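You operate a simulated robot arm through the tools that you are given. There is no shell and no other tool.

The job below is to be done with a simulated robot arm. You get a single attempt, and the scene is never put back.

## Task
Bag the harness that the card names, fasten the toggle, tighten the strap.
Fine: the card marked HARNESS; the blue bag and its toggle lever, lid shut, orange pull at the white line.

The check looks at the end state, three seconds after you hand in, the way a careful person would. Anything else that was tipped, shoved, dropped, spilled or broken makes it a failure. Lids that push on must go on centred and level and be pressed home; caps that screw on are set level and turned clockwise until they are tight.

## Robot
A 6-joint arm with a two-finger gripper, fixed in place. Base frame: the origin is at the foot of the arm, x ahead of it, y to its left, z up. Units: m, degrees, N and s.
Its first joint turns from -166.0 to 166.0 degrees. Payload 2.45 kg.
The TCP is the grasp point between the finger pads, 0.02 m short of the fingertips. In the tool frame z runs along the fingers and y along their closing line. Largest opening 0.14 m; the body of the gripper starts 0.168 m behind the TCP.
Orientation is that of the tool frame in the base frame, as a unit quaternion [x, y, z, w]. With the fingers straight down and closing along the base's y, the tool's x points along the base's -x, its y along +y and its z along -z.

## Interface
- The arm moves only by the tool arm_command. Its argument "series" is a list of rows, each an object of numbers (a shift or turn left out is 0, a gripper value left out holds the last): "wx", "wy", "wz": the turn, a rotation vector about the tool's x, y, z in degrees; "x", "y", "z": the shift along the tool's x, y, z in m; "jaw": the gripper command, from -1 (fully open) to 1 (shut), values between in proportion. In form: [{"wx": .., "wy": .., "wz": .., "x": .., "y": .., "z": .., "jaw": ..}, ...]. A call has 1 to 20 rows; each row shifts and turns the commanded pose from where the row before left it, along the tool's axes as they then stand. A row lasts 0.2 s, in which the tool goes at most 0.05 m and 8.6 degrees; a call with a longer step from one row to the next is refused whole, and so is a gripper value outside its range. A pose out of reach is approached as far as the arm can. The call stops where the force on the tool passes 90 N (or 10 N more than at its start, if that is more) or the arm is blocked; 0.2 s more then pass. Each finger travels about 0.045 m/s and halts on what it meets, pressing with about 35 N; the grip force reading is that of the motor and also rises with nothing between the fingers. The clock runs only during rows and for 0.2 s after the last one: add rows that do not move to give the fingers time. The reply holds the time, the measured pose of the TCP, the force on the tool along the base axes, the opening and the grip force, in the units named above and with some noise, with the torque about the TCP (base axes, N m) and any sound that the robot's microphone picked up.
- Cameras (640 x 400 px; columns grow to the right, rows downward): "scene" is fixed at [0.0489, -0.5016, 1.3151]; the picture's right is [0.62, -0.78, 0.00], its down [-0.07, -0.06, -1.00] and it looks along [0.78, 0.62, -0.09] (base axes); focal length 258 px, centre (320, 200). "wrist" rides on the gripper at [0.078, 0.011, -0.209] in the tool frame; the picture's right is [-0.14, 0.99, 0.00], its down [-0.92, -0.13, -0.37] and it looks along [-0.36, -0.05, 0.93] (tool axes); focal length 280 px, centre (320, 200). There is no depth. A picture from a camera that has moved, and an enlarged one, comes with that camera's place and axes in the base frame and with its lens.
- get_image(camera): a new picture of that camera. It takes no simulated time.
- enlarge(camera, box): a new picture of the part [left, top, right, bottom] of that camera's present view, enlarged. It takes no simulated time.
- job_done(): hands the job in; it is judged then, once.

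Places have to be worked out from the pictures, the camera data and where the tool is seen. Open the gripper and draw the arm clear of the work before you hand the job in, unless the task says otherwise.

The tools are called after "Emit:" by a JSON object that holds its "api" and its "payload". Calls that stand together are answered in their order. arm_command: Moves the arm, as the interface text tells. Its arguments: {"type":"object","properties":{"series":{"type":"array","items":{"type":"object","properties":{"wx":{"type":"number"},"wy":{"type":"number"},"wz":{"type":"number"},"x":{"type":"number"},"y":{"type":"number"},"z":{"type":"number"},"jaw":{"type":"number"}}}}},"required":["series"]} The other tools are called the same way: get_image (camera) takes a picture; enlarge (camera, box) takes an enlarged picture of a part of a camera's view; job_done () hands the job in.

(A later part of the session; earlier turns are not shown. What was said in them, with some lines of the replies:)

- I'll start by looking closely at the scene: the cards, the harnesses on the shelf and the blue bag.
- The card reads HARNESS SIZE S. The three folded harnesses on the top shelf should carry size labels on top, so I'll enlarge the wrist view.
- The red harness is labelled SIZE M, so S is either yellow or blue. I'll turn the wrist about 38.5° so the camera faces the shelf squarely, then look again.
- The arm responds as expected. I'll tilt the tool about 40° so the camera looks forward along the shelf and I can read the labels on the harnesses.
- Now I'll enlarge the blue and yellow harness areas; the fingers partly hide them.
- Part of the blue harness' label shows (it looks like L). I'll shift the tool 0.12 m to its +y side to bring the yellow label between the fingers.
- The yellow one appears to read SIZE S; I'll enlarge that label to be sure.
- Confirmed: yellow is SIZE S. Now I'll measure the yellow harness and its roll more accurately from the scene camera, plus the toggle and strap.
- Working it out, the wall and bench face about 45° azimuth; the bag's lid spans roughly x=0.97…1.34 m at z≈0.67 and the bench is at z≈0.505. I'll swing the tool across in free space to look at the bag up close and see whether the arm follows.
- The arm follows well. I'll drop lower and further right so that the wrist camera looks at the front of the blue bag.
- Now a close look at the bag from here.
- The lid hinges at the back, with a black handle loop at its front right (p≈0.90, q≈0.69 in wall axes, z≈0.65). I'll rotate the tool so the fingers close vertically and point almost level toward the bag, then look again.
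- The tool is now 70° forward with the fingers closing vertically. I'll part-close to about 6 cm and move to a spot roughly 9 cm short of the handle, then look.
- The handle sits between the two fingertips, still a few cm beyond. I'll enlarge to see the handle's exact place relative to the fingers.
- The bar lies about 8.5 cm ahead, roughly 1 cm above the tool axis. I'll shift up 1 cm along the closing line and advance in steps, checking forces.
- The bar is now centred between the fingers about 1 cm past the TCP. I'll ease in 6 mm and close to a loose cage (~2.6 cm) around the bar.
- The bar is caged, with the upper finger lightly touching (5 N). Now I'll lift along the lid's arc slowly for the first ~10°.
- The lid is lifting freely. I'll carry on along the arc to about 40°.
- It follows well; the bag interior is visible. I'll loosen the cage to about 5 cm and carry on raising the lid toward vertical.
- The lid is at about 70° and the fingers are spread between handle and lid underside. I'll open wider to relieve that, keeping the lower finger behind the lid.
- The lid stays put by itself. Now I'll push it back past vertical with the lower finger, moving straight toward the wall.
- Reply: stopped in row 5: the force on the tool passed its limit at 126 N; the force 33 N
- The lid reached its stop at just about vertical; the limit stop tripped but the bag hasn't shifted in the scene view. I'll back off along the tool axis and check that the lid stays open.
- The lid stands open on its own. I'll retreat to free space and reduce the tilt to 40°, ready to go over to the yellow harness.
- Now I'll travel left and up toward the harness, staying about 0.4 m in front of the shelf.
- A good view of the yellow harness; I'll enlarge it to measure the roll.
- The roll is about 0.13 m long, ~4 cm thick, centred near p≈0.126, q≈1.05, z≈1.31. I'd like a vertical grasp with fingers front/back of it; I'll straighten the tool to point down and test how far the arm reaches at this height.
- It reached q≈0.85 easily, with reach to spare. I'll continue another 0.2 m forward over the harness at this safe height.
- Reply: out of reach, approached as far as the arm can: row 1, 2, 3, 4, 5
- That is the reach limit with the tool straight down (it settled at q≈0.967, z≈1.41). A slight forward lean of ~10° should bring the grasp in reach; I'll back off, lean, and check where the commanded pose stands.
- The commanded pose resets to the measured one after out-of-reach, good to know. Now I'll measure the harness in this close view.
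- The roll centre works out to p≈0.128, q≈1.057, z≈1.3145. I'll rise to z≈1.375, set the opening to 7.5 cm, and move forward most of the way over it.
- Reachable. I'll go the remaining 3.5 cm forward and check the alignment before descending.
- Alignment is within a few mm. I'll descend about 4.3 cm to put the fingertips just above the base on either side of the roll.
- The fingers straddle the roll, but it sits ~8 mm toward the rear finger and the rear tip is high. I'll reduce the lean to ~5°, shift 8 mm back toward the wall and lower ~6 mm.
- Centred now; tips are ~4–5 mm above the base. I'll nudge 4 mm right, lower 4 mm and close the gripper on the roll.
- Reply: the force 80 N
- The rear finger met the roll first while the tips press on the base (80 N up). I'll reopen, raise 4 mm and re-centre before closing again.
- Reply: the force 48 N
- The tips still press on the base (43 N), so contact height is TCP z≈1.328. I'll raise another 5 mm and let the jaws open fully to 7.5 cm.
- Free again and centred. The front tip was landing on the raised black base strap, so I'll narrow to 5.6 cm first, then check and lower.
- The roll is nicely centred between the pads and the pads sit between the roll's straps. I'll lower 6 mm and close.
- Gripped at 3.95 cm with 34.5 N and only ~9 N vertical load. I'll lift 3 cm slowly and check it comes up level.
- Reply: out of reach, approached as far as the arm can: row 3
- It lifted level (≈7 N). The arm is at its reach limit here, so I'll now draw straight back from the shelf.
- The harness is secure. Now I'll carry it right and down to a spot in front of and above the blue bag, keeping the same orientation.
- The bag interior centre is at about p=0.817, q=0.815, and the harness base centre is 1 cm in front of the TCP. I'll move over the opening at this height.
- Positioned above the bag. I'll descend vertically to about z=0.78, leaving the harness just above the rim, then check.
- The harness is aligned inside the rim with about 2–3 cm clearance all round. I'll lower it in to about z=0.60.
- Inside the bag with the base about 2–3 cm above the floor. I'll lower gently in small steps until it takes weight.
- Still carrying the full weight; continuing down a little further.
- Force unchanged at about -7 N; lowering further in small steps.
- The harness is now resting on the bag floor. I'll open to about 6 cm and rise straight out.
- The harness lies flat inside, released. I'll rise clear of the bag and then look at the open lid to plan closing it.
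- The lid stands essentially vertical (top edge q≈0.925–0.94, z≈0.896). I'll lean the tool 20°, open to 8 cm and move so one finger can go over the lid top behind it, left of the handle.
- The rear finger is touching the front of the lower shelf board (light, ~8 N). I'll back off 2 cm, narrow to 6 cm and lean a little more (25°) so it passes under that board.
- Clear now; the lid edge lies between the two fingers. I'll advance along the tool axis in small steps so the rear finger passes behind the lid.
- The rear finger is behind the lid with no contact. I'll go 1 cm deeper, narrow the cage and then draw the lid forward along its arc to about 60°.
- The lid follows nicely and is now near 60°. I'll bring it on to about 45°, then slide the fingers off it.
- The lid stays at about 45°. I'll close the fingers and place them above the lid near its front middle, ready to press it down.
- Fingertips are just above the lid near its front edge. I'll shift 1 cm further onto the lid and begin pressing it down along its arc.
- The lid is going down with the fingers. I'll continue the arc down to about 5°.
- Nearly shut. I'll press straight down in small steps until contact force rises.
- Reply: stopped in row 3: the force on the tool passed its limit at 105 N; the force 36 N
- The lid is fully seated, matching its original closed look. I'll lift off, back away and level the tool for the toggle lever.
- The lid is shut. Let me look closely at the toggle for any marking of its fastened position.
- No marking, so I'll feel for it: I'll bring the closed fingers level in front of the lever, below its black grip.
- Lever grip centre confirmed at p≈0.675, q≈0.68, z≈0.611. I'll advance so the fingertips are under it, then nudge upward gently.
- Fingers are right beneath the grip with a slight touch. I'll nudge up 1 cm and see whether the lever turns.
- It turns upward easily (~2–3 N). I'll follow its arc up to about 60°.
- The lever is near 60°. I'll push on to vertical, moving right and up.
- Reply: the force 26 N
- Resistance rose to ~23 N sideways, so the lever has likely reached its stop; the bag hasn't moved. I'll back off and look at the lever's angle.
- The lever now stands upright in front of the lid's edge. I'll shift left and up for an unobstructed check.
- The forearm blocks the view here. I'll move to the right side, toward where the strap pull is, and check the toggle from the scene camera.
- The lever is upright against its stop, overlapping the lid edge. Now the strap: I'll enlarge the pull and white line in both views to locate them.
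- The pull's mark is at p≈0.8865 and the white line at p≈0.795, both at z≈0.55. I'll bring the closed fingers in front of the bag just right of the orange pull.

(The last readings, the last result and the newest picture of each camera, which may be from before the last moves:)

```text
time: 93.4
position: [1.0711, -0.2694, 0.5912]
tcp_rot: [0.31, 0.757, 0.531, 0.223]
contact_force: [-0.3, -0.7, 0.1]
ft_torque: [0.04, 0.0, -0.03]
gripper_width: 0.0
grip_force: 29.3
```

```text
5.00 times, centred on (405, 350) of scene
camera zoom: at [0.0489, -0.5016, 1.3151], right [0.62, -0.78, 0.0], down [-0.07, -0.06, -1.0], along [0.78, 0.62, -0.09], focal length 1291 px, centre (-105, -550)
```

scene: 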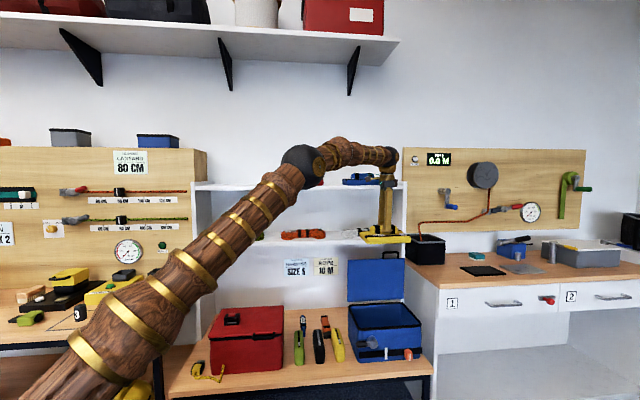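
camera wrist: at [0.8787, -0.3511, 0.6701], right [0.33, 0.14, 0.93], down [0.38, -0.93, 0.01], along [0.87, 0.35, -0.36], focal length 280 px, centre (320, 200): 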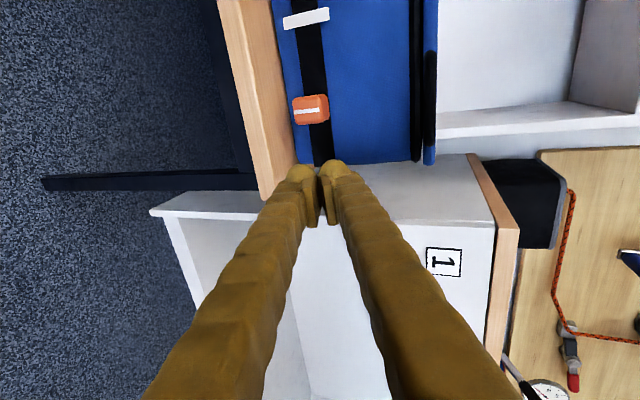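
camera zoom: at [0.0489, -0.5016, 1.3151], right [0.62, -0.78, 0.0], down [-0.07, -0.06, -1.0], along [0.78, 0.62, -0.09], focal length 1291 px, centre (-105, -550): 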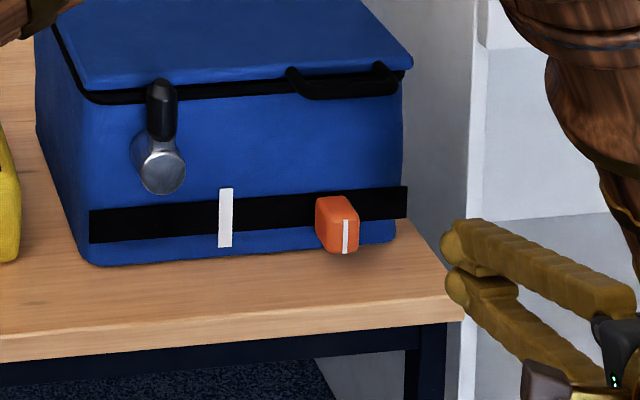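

I'll advance so the fingertips are level with the pull, about 3 cm to its right.

Emit:
{"api": "arm_command", "payload": {"series": [{"y": -0.0013, "z": 0.0363}, {"y": -0.0013, "z": 0.0363}, {"y": -0.0013, "z": 0.034}, {}]}}

Emit:
{"api": "get_image", "payload": {"camera": "wrist"}}

Emit:
{"api": "enlarge", "payload": {"camera": "scene", "box": [350, 310, 460, 390]}}

```text
time: 94.4
position: [1.1426, -0.1987, 0.5543]
tcp_rot: [0.31, 0.756, 0.531, 0.222]
contact_force: [-0.1, -0.4, 0.3]
ft_torque: [-0.01, -0.02, -0.03]
gripper_width: 0.0
grip_force: 29.3
```

```text
taken
camera wrist: at [0.9512, -0.28, 0.6327], right [0.33, 0.14, 0.93], down [0.38, -0.93, 0.01], along [0.87, 0.35, -0.36], focal length 280 px, centre (320, 200)
```

wrist: 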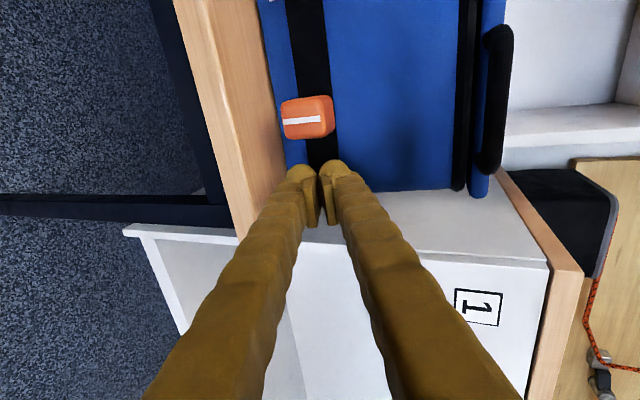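

```text
5.00 times, centred on (405, 350) of scene
camera zoom: at [0.0489, -0.5016, 1.3151], right [0.62, -0.78, 0.0], down [-0.07, -0.06, -1.0], along [0.78, 0.62, -0.09], focal length 1291 px, centre (-105, -550)
```

zoom: 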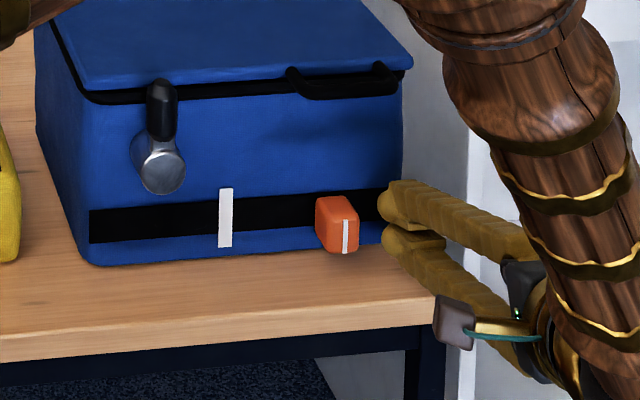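

Level with the pull and ~3 cm right of it. I'll sweep left slowly by about 9 cm, which should leave the pull roughly 3 cm short of the line.

Emit:
{"api": "arm_command", "payload": {"series": [{"x": 0.02}, {"x": 0.01}, {"x": 0.01}, {"x": 0.01}, {"x": 0.01}, {"x": 0.01}, {"x": 0.01}, {"x": 0.01}, {}]}}

Emit:
{"api": "get_image", "payload": {"camera": "wrist"}}

Emit:
{"api": "enlarge", "payload": {"camera": "scene", "box": [350, 310, 460, 390]}}

```text
time: 96.4
position: [1.079, -0.1358, 0.551]
tcp_rot: [0.311, 0.756, 0.531, 0.221]
contact_force: [1.4, -0.8, -0.3]
ft_torque: [-0.02, -0.02, -0.03]
gripper_width: 0.0001
grip_force: 29.5
```

```text
taken
camera wrist: at [0.8879, -0.2173, 0.6306], right [0.33, 0.14, 0.93], down [0.38, -0.93, 0.01], along [0.87, 0.35, -0.36], focal length 280 px, centre (320, 200)
```

wrist: 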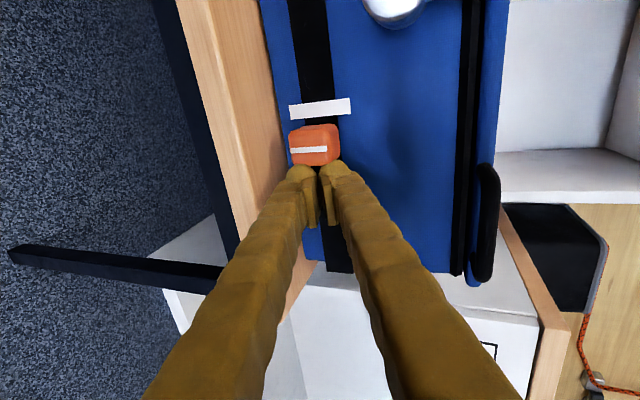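

```text
5.00 times, centred on (405, 350) of scene
camera zoom: at [0.0489, -0.5016, 1.3151], right [0.62, -0.78, 0.0], down [-0.07, -0.06, -1.0], along [0.78, 0.62, -0.09], focal length 1291 px, centre (-105, -550)
```

zoom: 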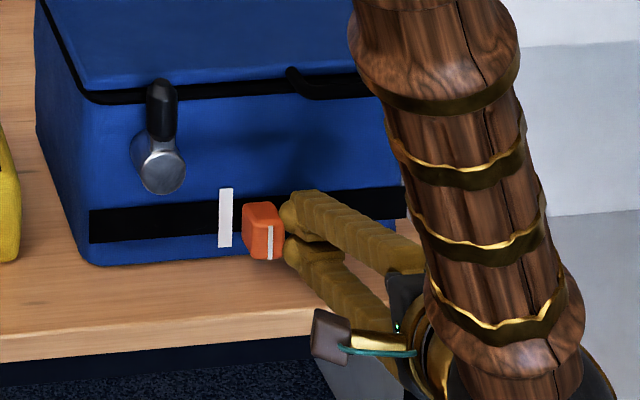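

The pull slides easily; its mark is at p≈0.820 versus the line at p≈0.795. I'll move another 2 cm left and re-measure.

Emit:
{"api": "arm_command", "payload": {"series": [{"x": 0.01}, {"x": 0.01}, {}]}}

Emit:
{"api": "enlarge", "payload": {"camera": "wrist", "box": [260, 90, 380, 190]}}

Emit:
{"api": "enlarge", "payload": {"camera": "scene", "box": [380, 335, 420, 365]}}

```text
time: 97.2
position: [1.0647, -0.1214, 0.5522]
tcp_rot: [0.311, 0.756, 0.531, 0.223]
contact_force: [0.6, -1.9, 0.2]
ft_torque: [0.01, 0.01, -0.03]
gripper_width: 0.0
grip_force: 29.5
```

```text
4.00 times, centred on (320, 140) of wrist
camera zoom: at [0.8734, -0.2039, 0.6312], right [0.33, 0.14, 0.93], down [0.38, -0.93, 0.01], along [0.87, 0.35, -0.36], focal length 1122 px, centre (320, 440)
```

zoom: 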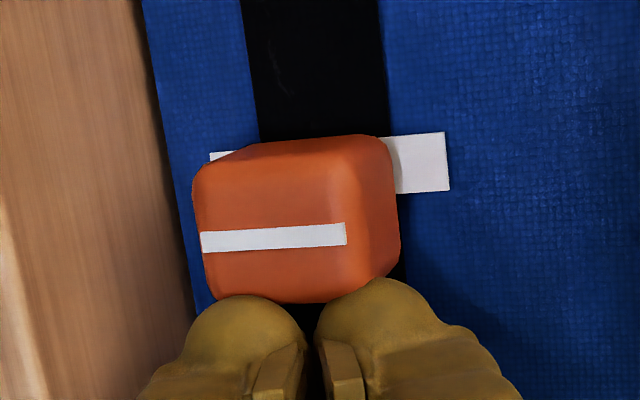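

```text
13.33 times, centred on (400, 350) of scene
camera zoom: at [0.0489, -0.5016, 1.3151], right [0.62, -0.78, 0.0], down [-0.07, -0.06, -1.0], along [0.78, 0.62, -0.09], focal length 3443 px, centre (-747, -1800)
```

zoom: 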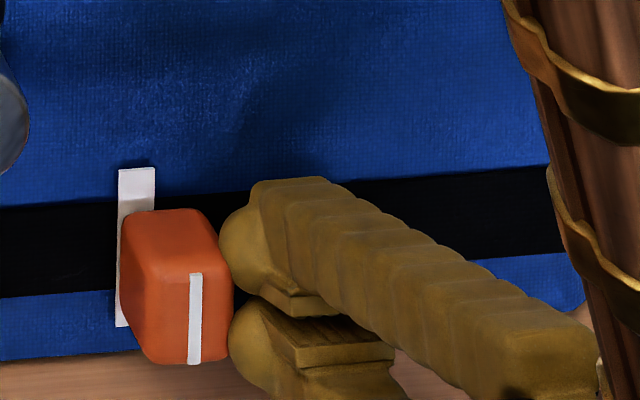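

Mark at p≈0.8003, line at p≈0.795: about 5 mm to go. I'll move 5 mm more.

Emit:
{"api": "arm_command", "payload": {"series": [{"x": 0.0025}, {"x": 0.0025}, {}]}}

Emit:
{"api": "enlarge", "payload": {"camera": "wrist", "box": [260, 90, 380, 190]}}

Emit:
{"api": "enlarge", "payload": {"camera": "scene", "box": [380, 335, 420, 365]}}

```text
time: 98.0
position: [1.0602, -0.119, 0.552]
tcp_rot: [0.31, 0.757, 0.531, 0.223]
contact_force: [0.8, -0.8, -0.1]
ft_torque: [-0.07, 0.0, -0.05]
gripper_width: 0.0
grip_force: 29.2
```

```text
4.00 times, centred on (320, 140) of wrist
camera zoom: at [0.8695, -0.1998, 0.6307], right [0.33, 0.14, 0.93], down [0.38, -0.93, 0.01], along [0.87, 0.35, -0.36], focal length 1122 px, centre (320, 440)
```

zoom: 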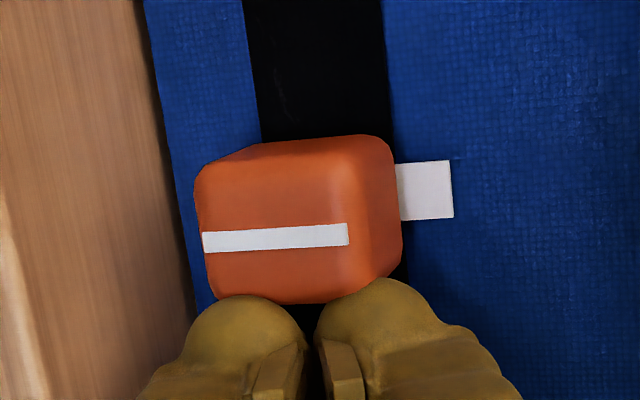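

```text
13.33 times, centred on (400, 350) of scene
camera zoom: at [0.0489, -0.5016, 1.3151], right [0.62, -0.78, 0.0], down [-0.07, -0.06, -1.0], along [0.78, 0.62, -0.09], focal length 3443 px, centre (-747, -1800)
```

zoom: 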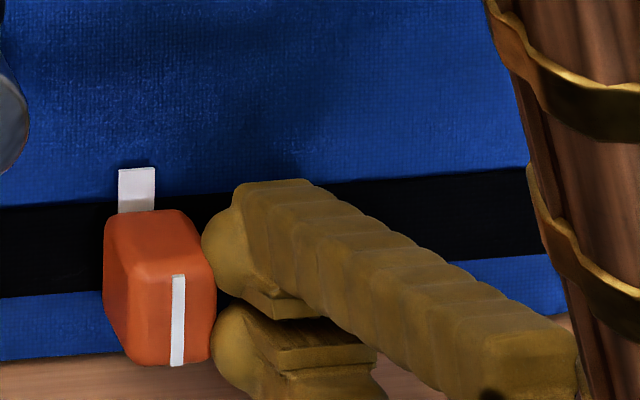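

Mark now p≈0.7947–0.795 and line p≈0.795: aligned. I'll move the fingers off to the right and then back away.

Emit:
{"api": "arm_command", "payload": {"series": [{"x": -0.01}, {"x": -0.03}, {"z": -0.04}, {"z": -0.045}, {"z": -0.045}, {"z": -0.045}, {"x": -0.04, "y": 0.02}, {"x": -0.04, "y": 0.02}, {"x": -0.04, "y": 0.02}, {}]}}

Emit:
{"api": "get_image", "payload": {"camera": "wrist"}}

Emit:
{"api": "enlarge", "payload": {"camera": "scene", "box": [340, 290, 440, 370]}}

Emit:
{"api": "enlarge", "payload": {"camera": "scene", "box": [365, 325, 415, 365]}}

```text
time: 100.2
position: [1.0703, -0.3329, 0.6682]
tcp_rot: [0.31, 0.756, 0.532, 0.223]
contact_force: [0.9, 0.5, 0.1]
ft_torque: [0.02, -0.04, -0.03]
gripper_width: 0.0002
grip_force: 29.3
```

```text
taken
camera wrist: at [0.8792, -0.4148, 0.7466], right [0.33, 0.14, 0.93], down [0.38, -0.93, 0.01], along [0.87, 0.35, -0.36], focal length 280 px, centre (320, 200)
```

wrist: 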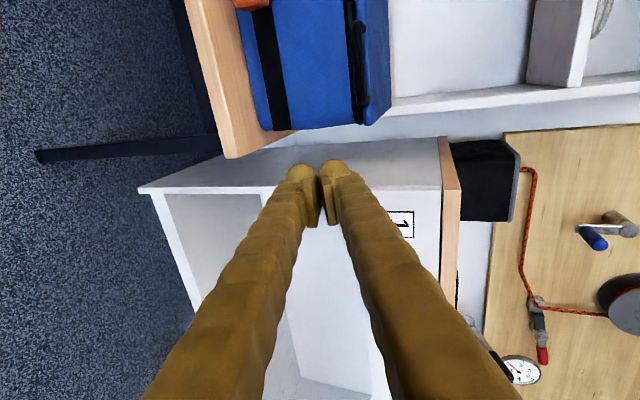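

```text
5.00 times, centred on (390, 330) of scene
camera zoom: at [0.0489, -0.5016, 1.3151], right [0.62, -0.78, 0.0], down [-0.07, -0.06, -1.0], along [0.78, 0.62, -0.09], focal length 1291 px, centre (-30, -450)
```

zoom: 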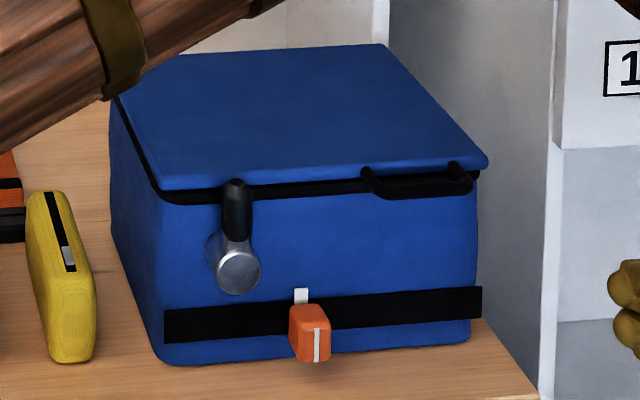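

```text
10.00 times, centred on (390, 345) of scene
camera zoom: at [0.0489, -0.5016, 1.3151], right [0.62, -0.78, 0.0], down [-0.07, -0.06, -1.0], along [0.78, 0.62, -0.09], focal length 2582 px, centre (-380, -1250)
```

zoom: 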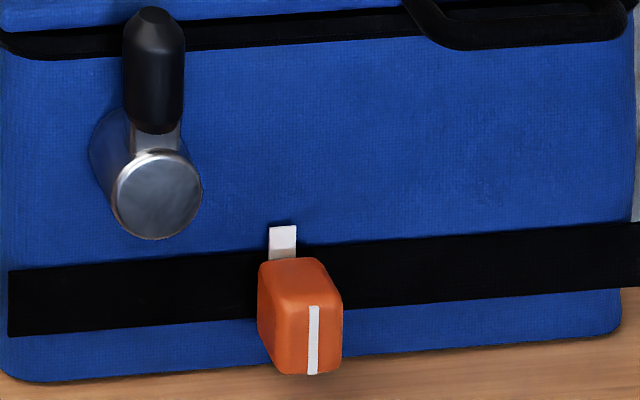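

Everything lines up: mark and white line agree within about 1 mm, toggle upright, lid shut. I'll open the gripper and draw the arm up and clear.

Emit:
{"api": "arm_command", "payload": {"series": [{"z": -0.04, "jaw": -1}, {"z": -0.04}, {"z": -0.04}, {"y": 0.04, "z": -0.01}, {"y": 0.04, "z": -0.01}, {"y": 0.04, "z": -0.01}, {"y": 0.04, "z": -0.01}, {"y": 0.04, "z": -0.01}, {"y": 0.04, "z": -0.01}, {"y": 0.04, "z": -0.01}, {"y": 0.04}, {"y": 0.04}, {"x": 0.04, "y": 0.02}, {"x": 0.04, "y": 0.02}, {"x": 0.04, "y": 0.02}, {"x": 0.04, "y": 0.02}, {"x": 0.04, "y": 0.02}, {"x": 0.04, "y": 0.02}, {}]}}

Emit:
{"api": "get_image", "payload": {"camera": "scene"}}

Emit:
{"api": "enlarge", "payload": {"camera": "scene", "box": [340, 290, 440, 370]}}

Emit:
{"api": "get_image", "payload": {"camera": "wrist"}}

```text
time: 104.2
position: [0.888, -0.1736, 1.1835]
tcp_rot: [0.31, 0.757, 0.53, 0.222]
contact_force: [-0.5, -0.8, -0.3]
ft_torque: [0.03, 0.05, -0.02]
gripper_width: 0.1402
grip_force: 0.0
```

```text
taken
```

scene: 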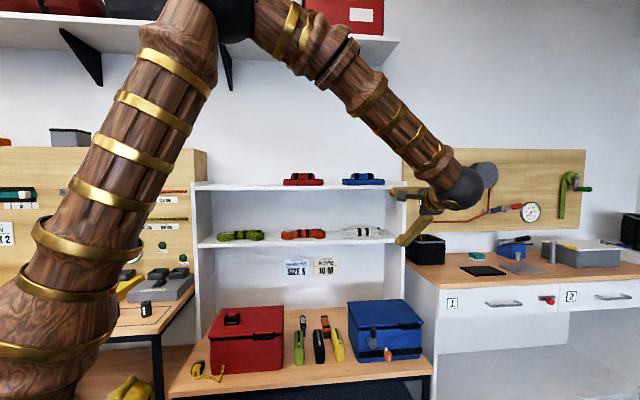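

```text
5.00 times, centred on (390, 330) of scene
camera zoom: at [0.0489, -0.5016, 1.3151], right [0.62, -0.78, 0.0], down [-0.07, -0.06, -1.0], along [0.78, 0.62, -0.09], focal length 1291 px, centre (-30, -450)
```

zoom: 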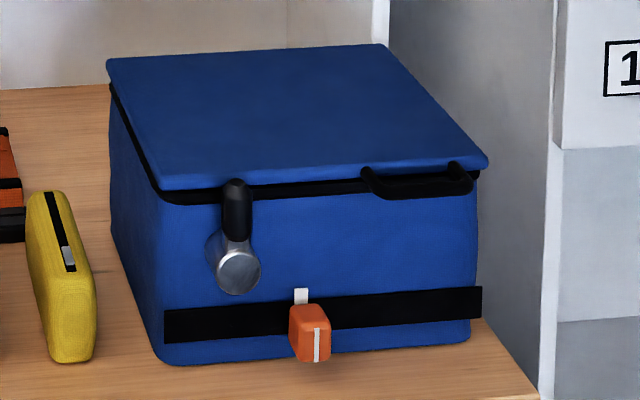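

```text
taken
camera wrist: at [0.6959, -0.2548, 1.2624], right [0.33, 0.14, 0.93], down [0.38, -0.93, 0.01], along [0.87, 0.35, -0.36], focal length 280 px, centre (320, 200)
```

wrist: 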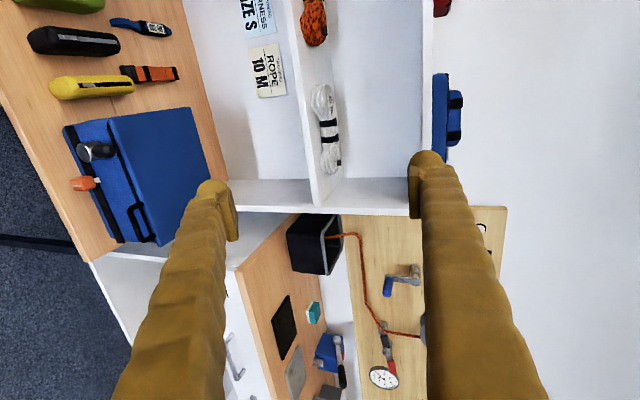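

The arm is clear and the gripper open. One last close check of toggle and pull from the wrist camera before handing in.

Emit:
{"api": "enlarge", "payload": {"camera": "wrist", "box": [50, 95, 220, 255]}}

Emit:
{"api": "enlarge", "payload": {"camera": "scene", "box": [190, 160, 410, 400]}}

```text
2.50 times, centred on (135, 175) of wrist
camera zoom: at [0.6959, -0.2548, 1.2624], right [0.33, 0.14, 0.93], down [0.38, -0.93, 0.01], along [0.87, 0.35, -0.36], focal length 701 px, centre (782, 262)
```

zoom: 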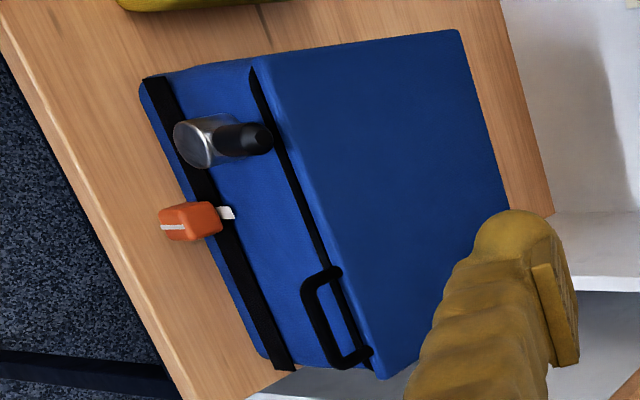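

```text
1.67 times, centred on (300, 280) of scene
camera zoom: at [0.0489, -0.5016, 1.3151], right [0.62, -0.78, 0.0], down [-0.07, -0.06, -1.0], along [0.78, 0.62, -0.09], focal length 430 px, centre (353, 67)
```

zoom: 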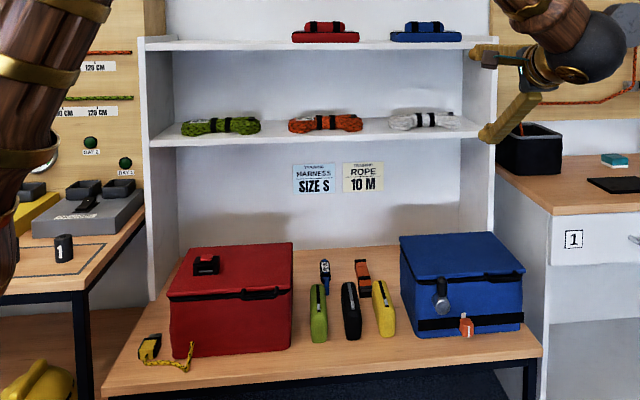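

The yellow SIZE S harness is in the blue bag and the lid is shut. The toggle lever is turned up against its stop, and the orange pull is at the white line. Nothing else looks disturbed, the gripper is open and the arm is clear, so I'm handing in.

Emit:
{"api": "job_done", "payload": {}}

```text
The job is handed in.
```

I put the yellow SIZE S harness in the blue bag and handed the job in; the check's result isn't back yet.

- **Harness:** the card reads HARNESS SIZE S, and the yellow one carries that label. It lies flat on the bag floor.
- **Lid:** shut and seated, matching how it looked closed at the start.
- **Toggle:** the lever is turned up to vertical, where it meets a firm stop. Nothing on the bag marks the fastened position, so I took that stop as fastened.
- **Strap:** the orange pull's mark is within about 1 mm of the white line.

The force limit tripped twice, at 126 N while opening the lid and at 105 N while pressing it shut. A finger also lightly touched the front edge of the lower shelf board while I was closing the lid. The bag didn't move, and nothing else looked disturbed in the last pictures. The gripper is open and the arm is clear.
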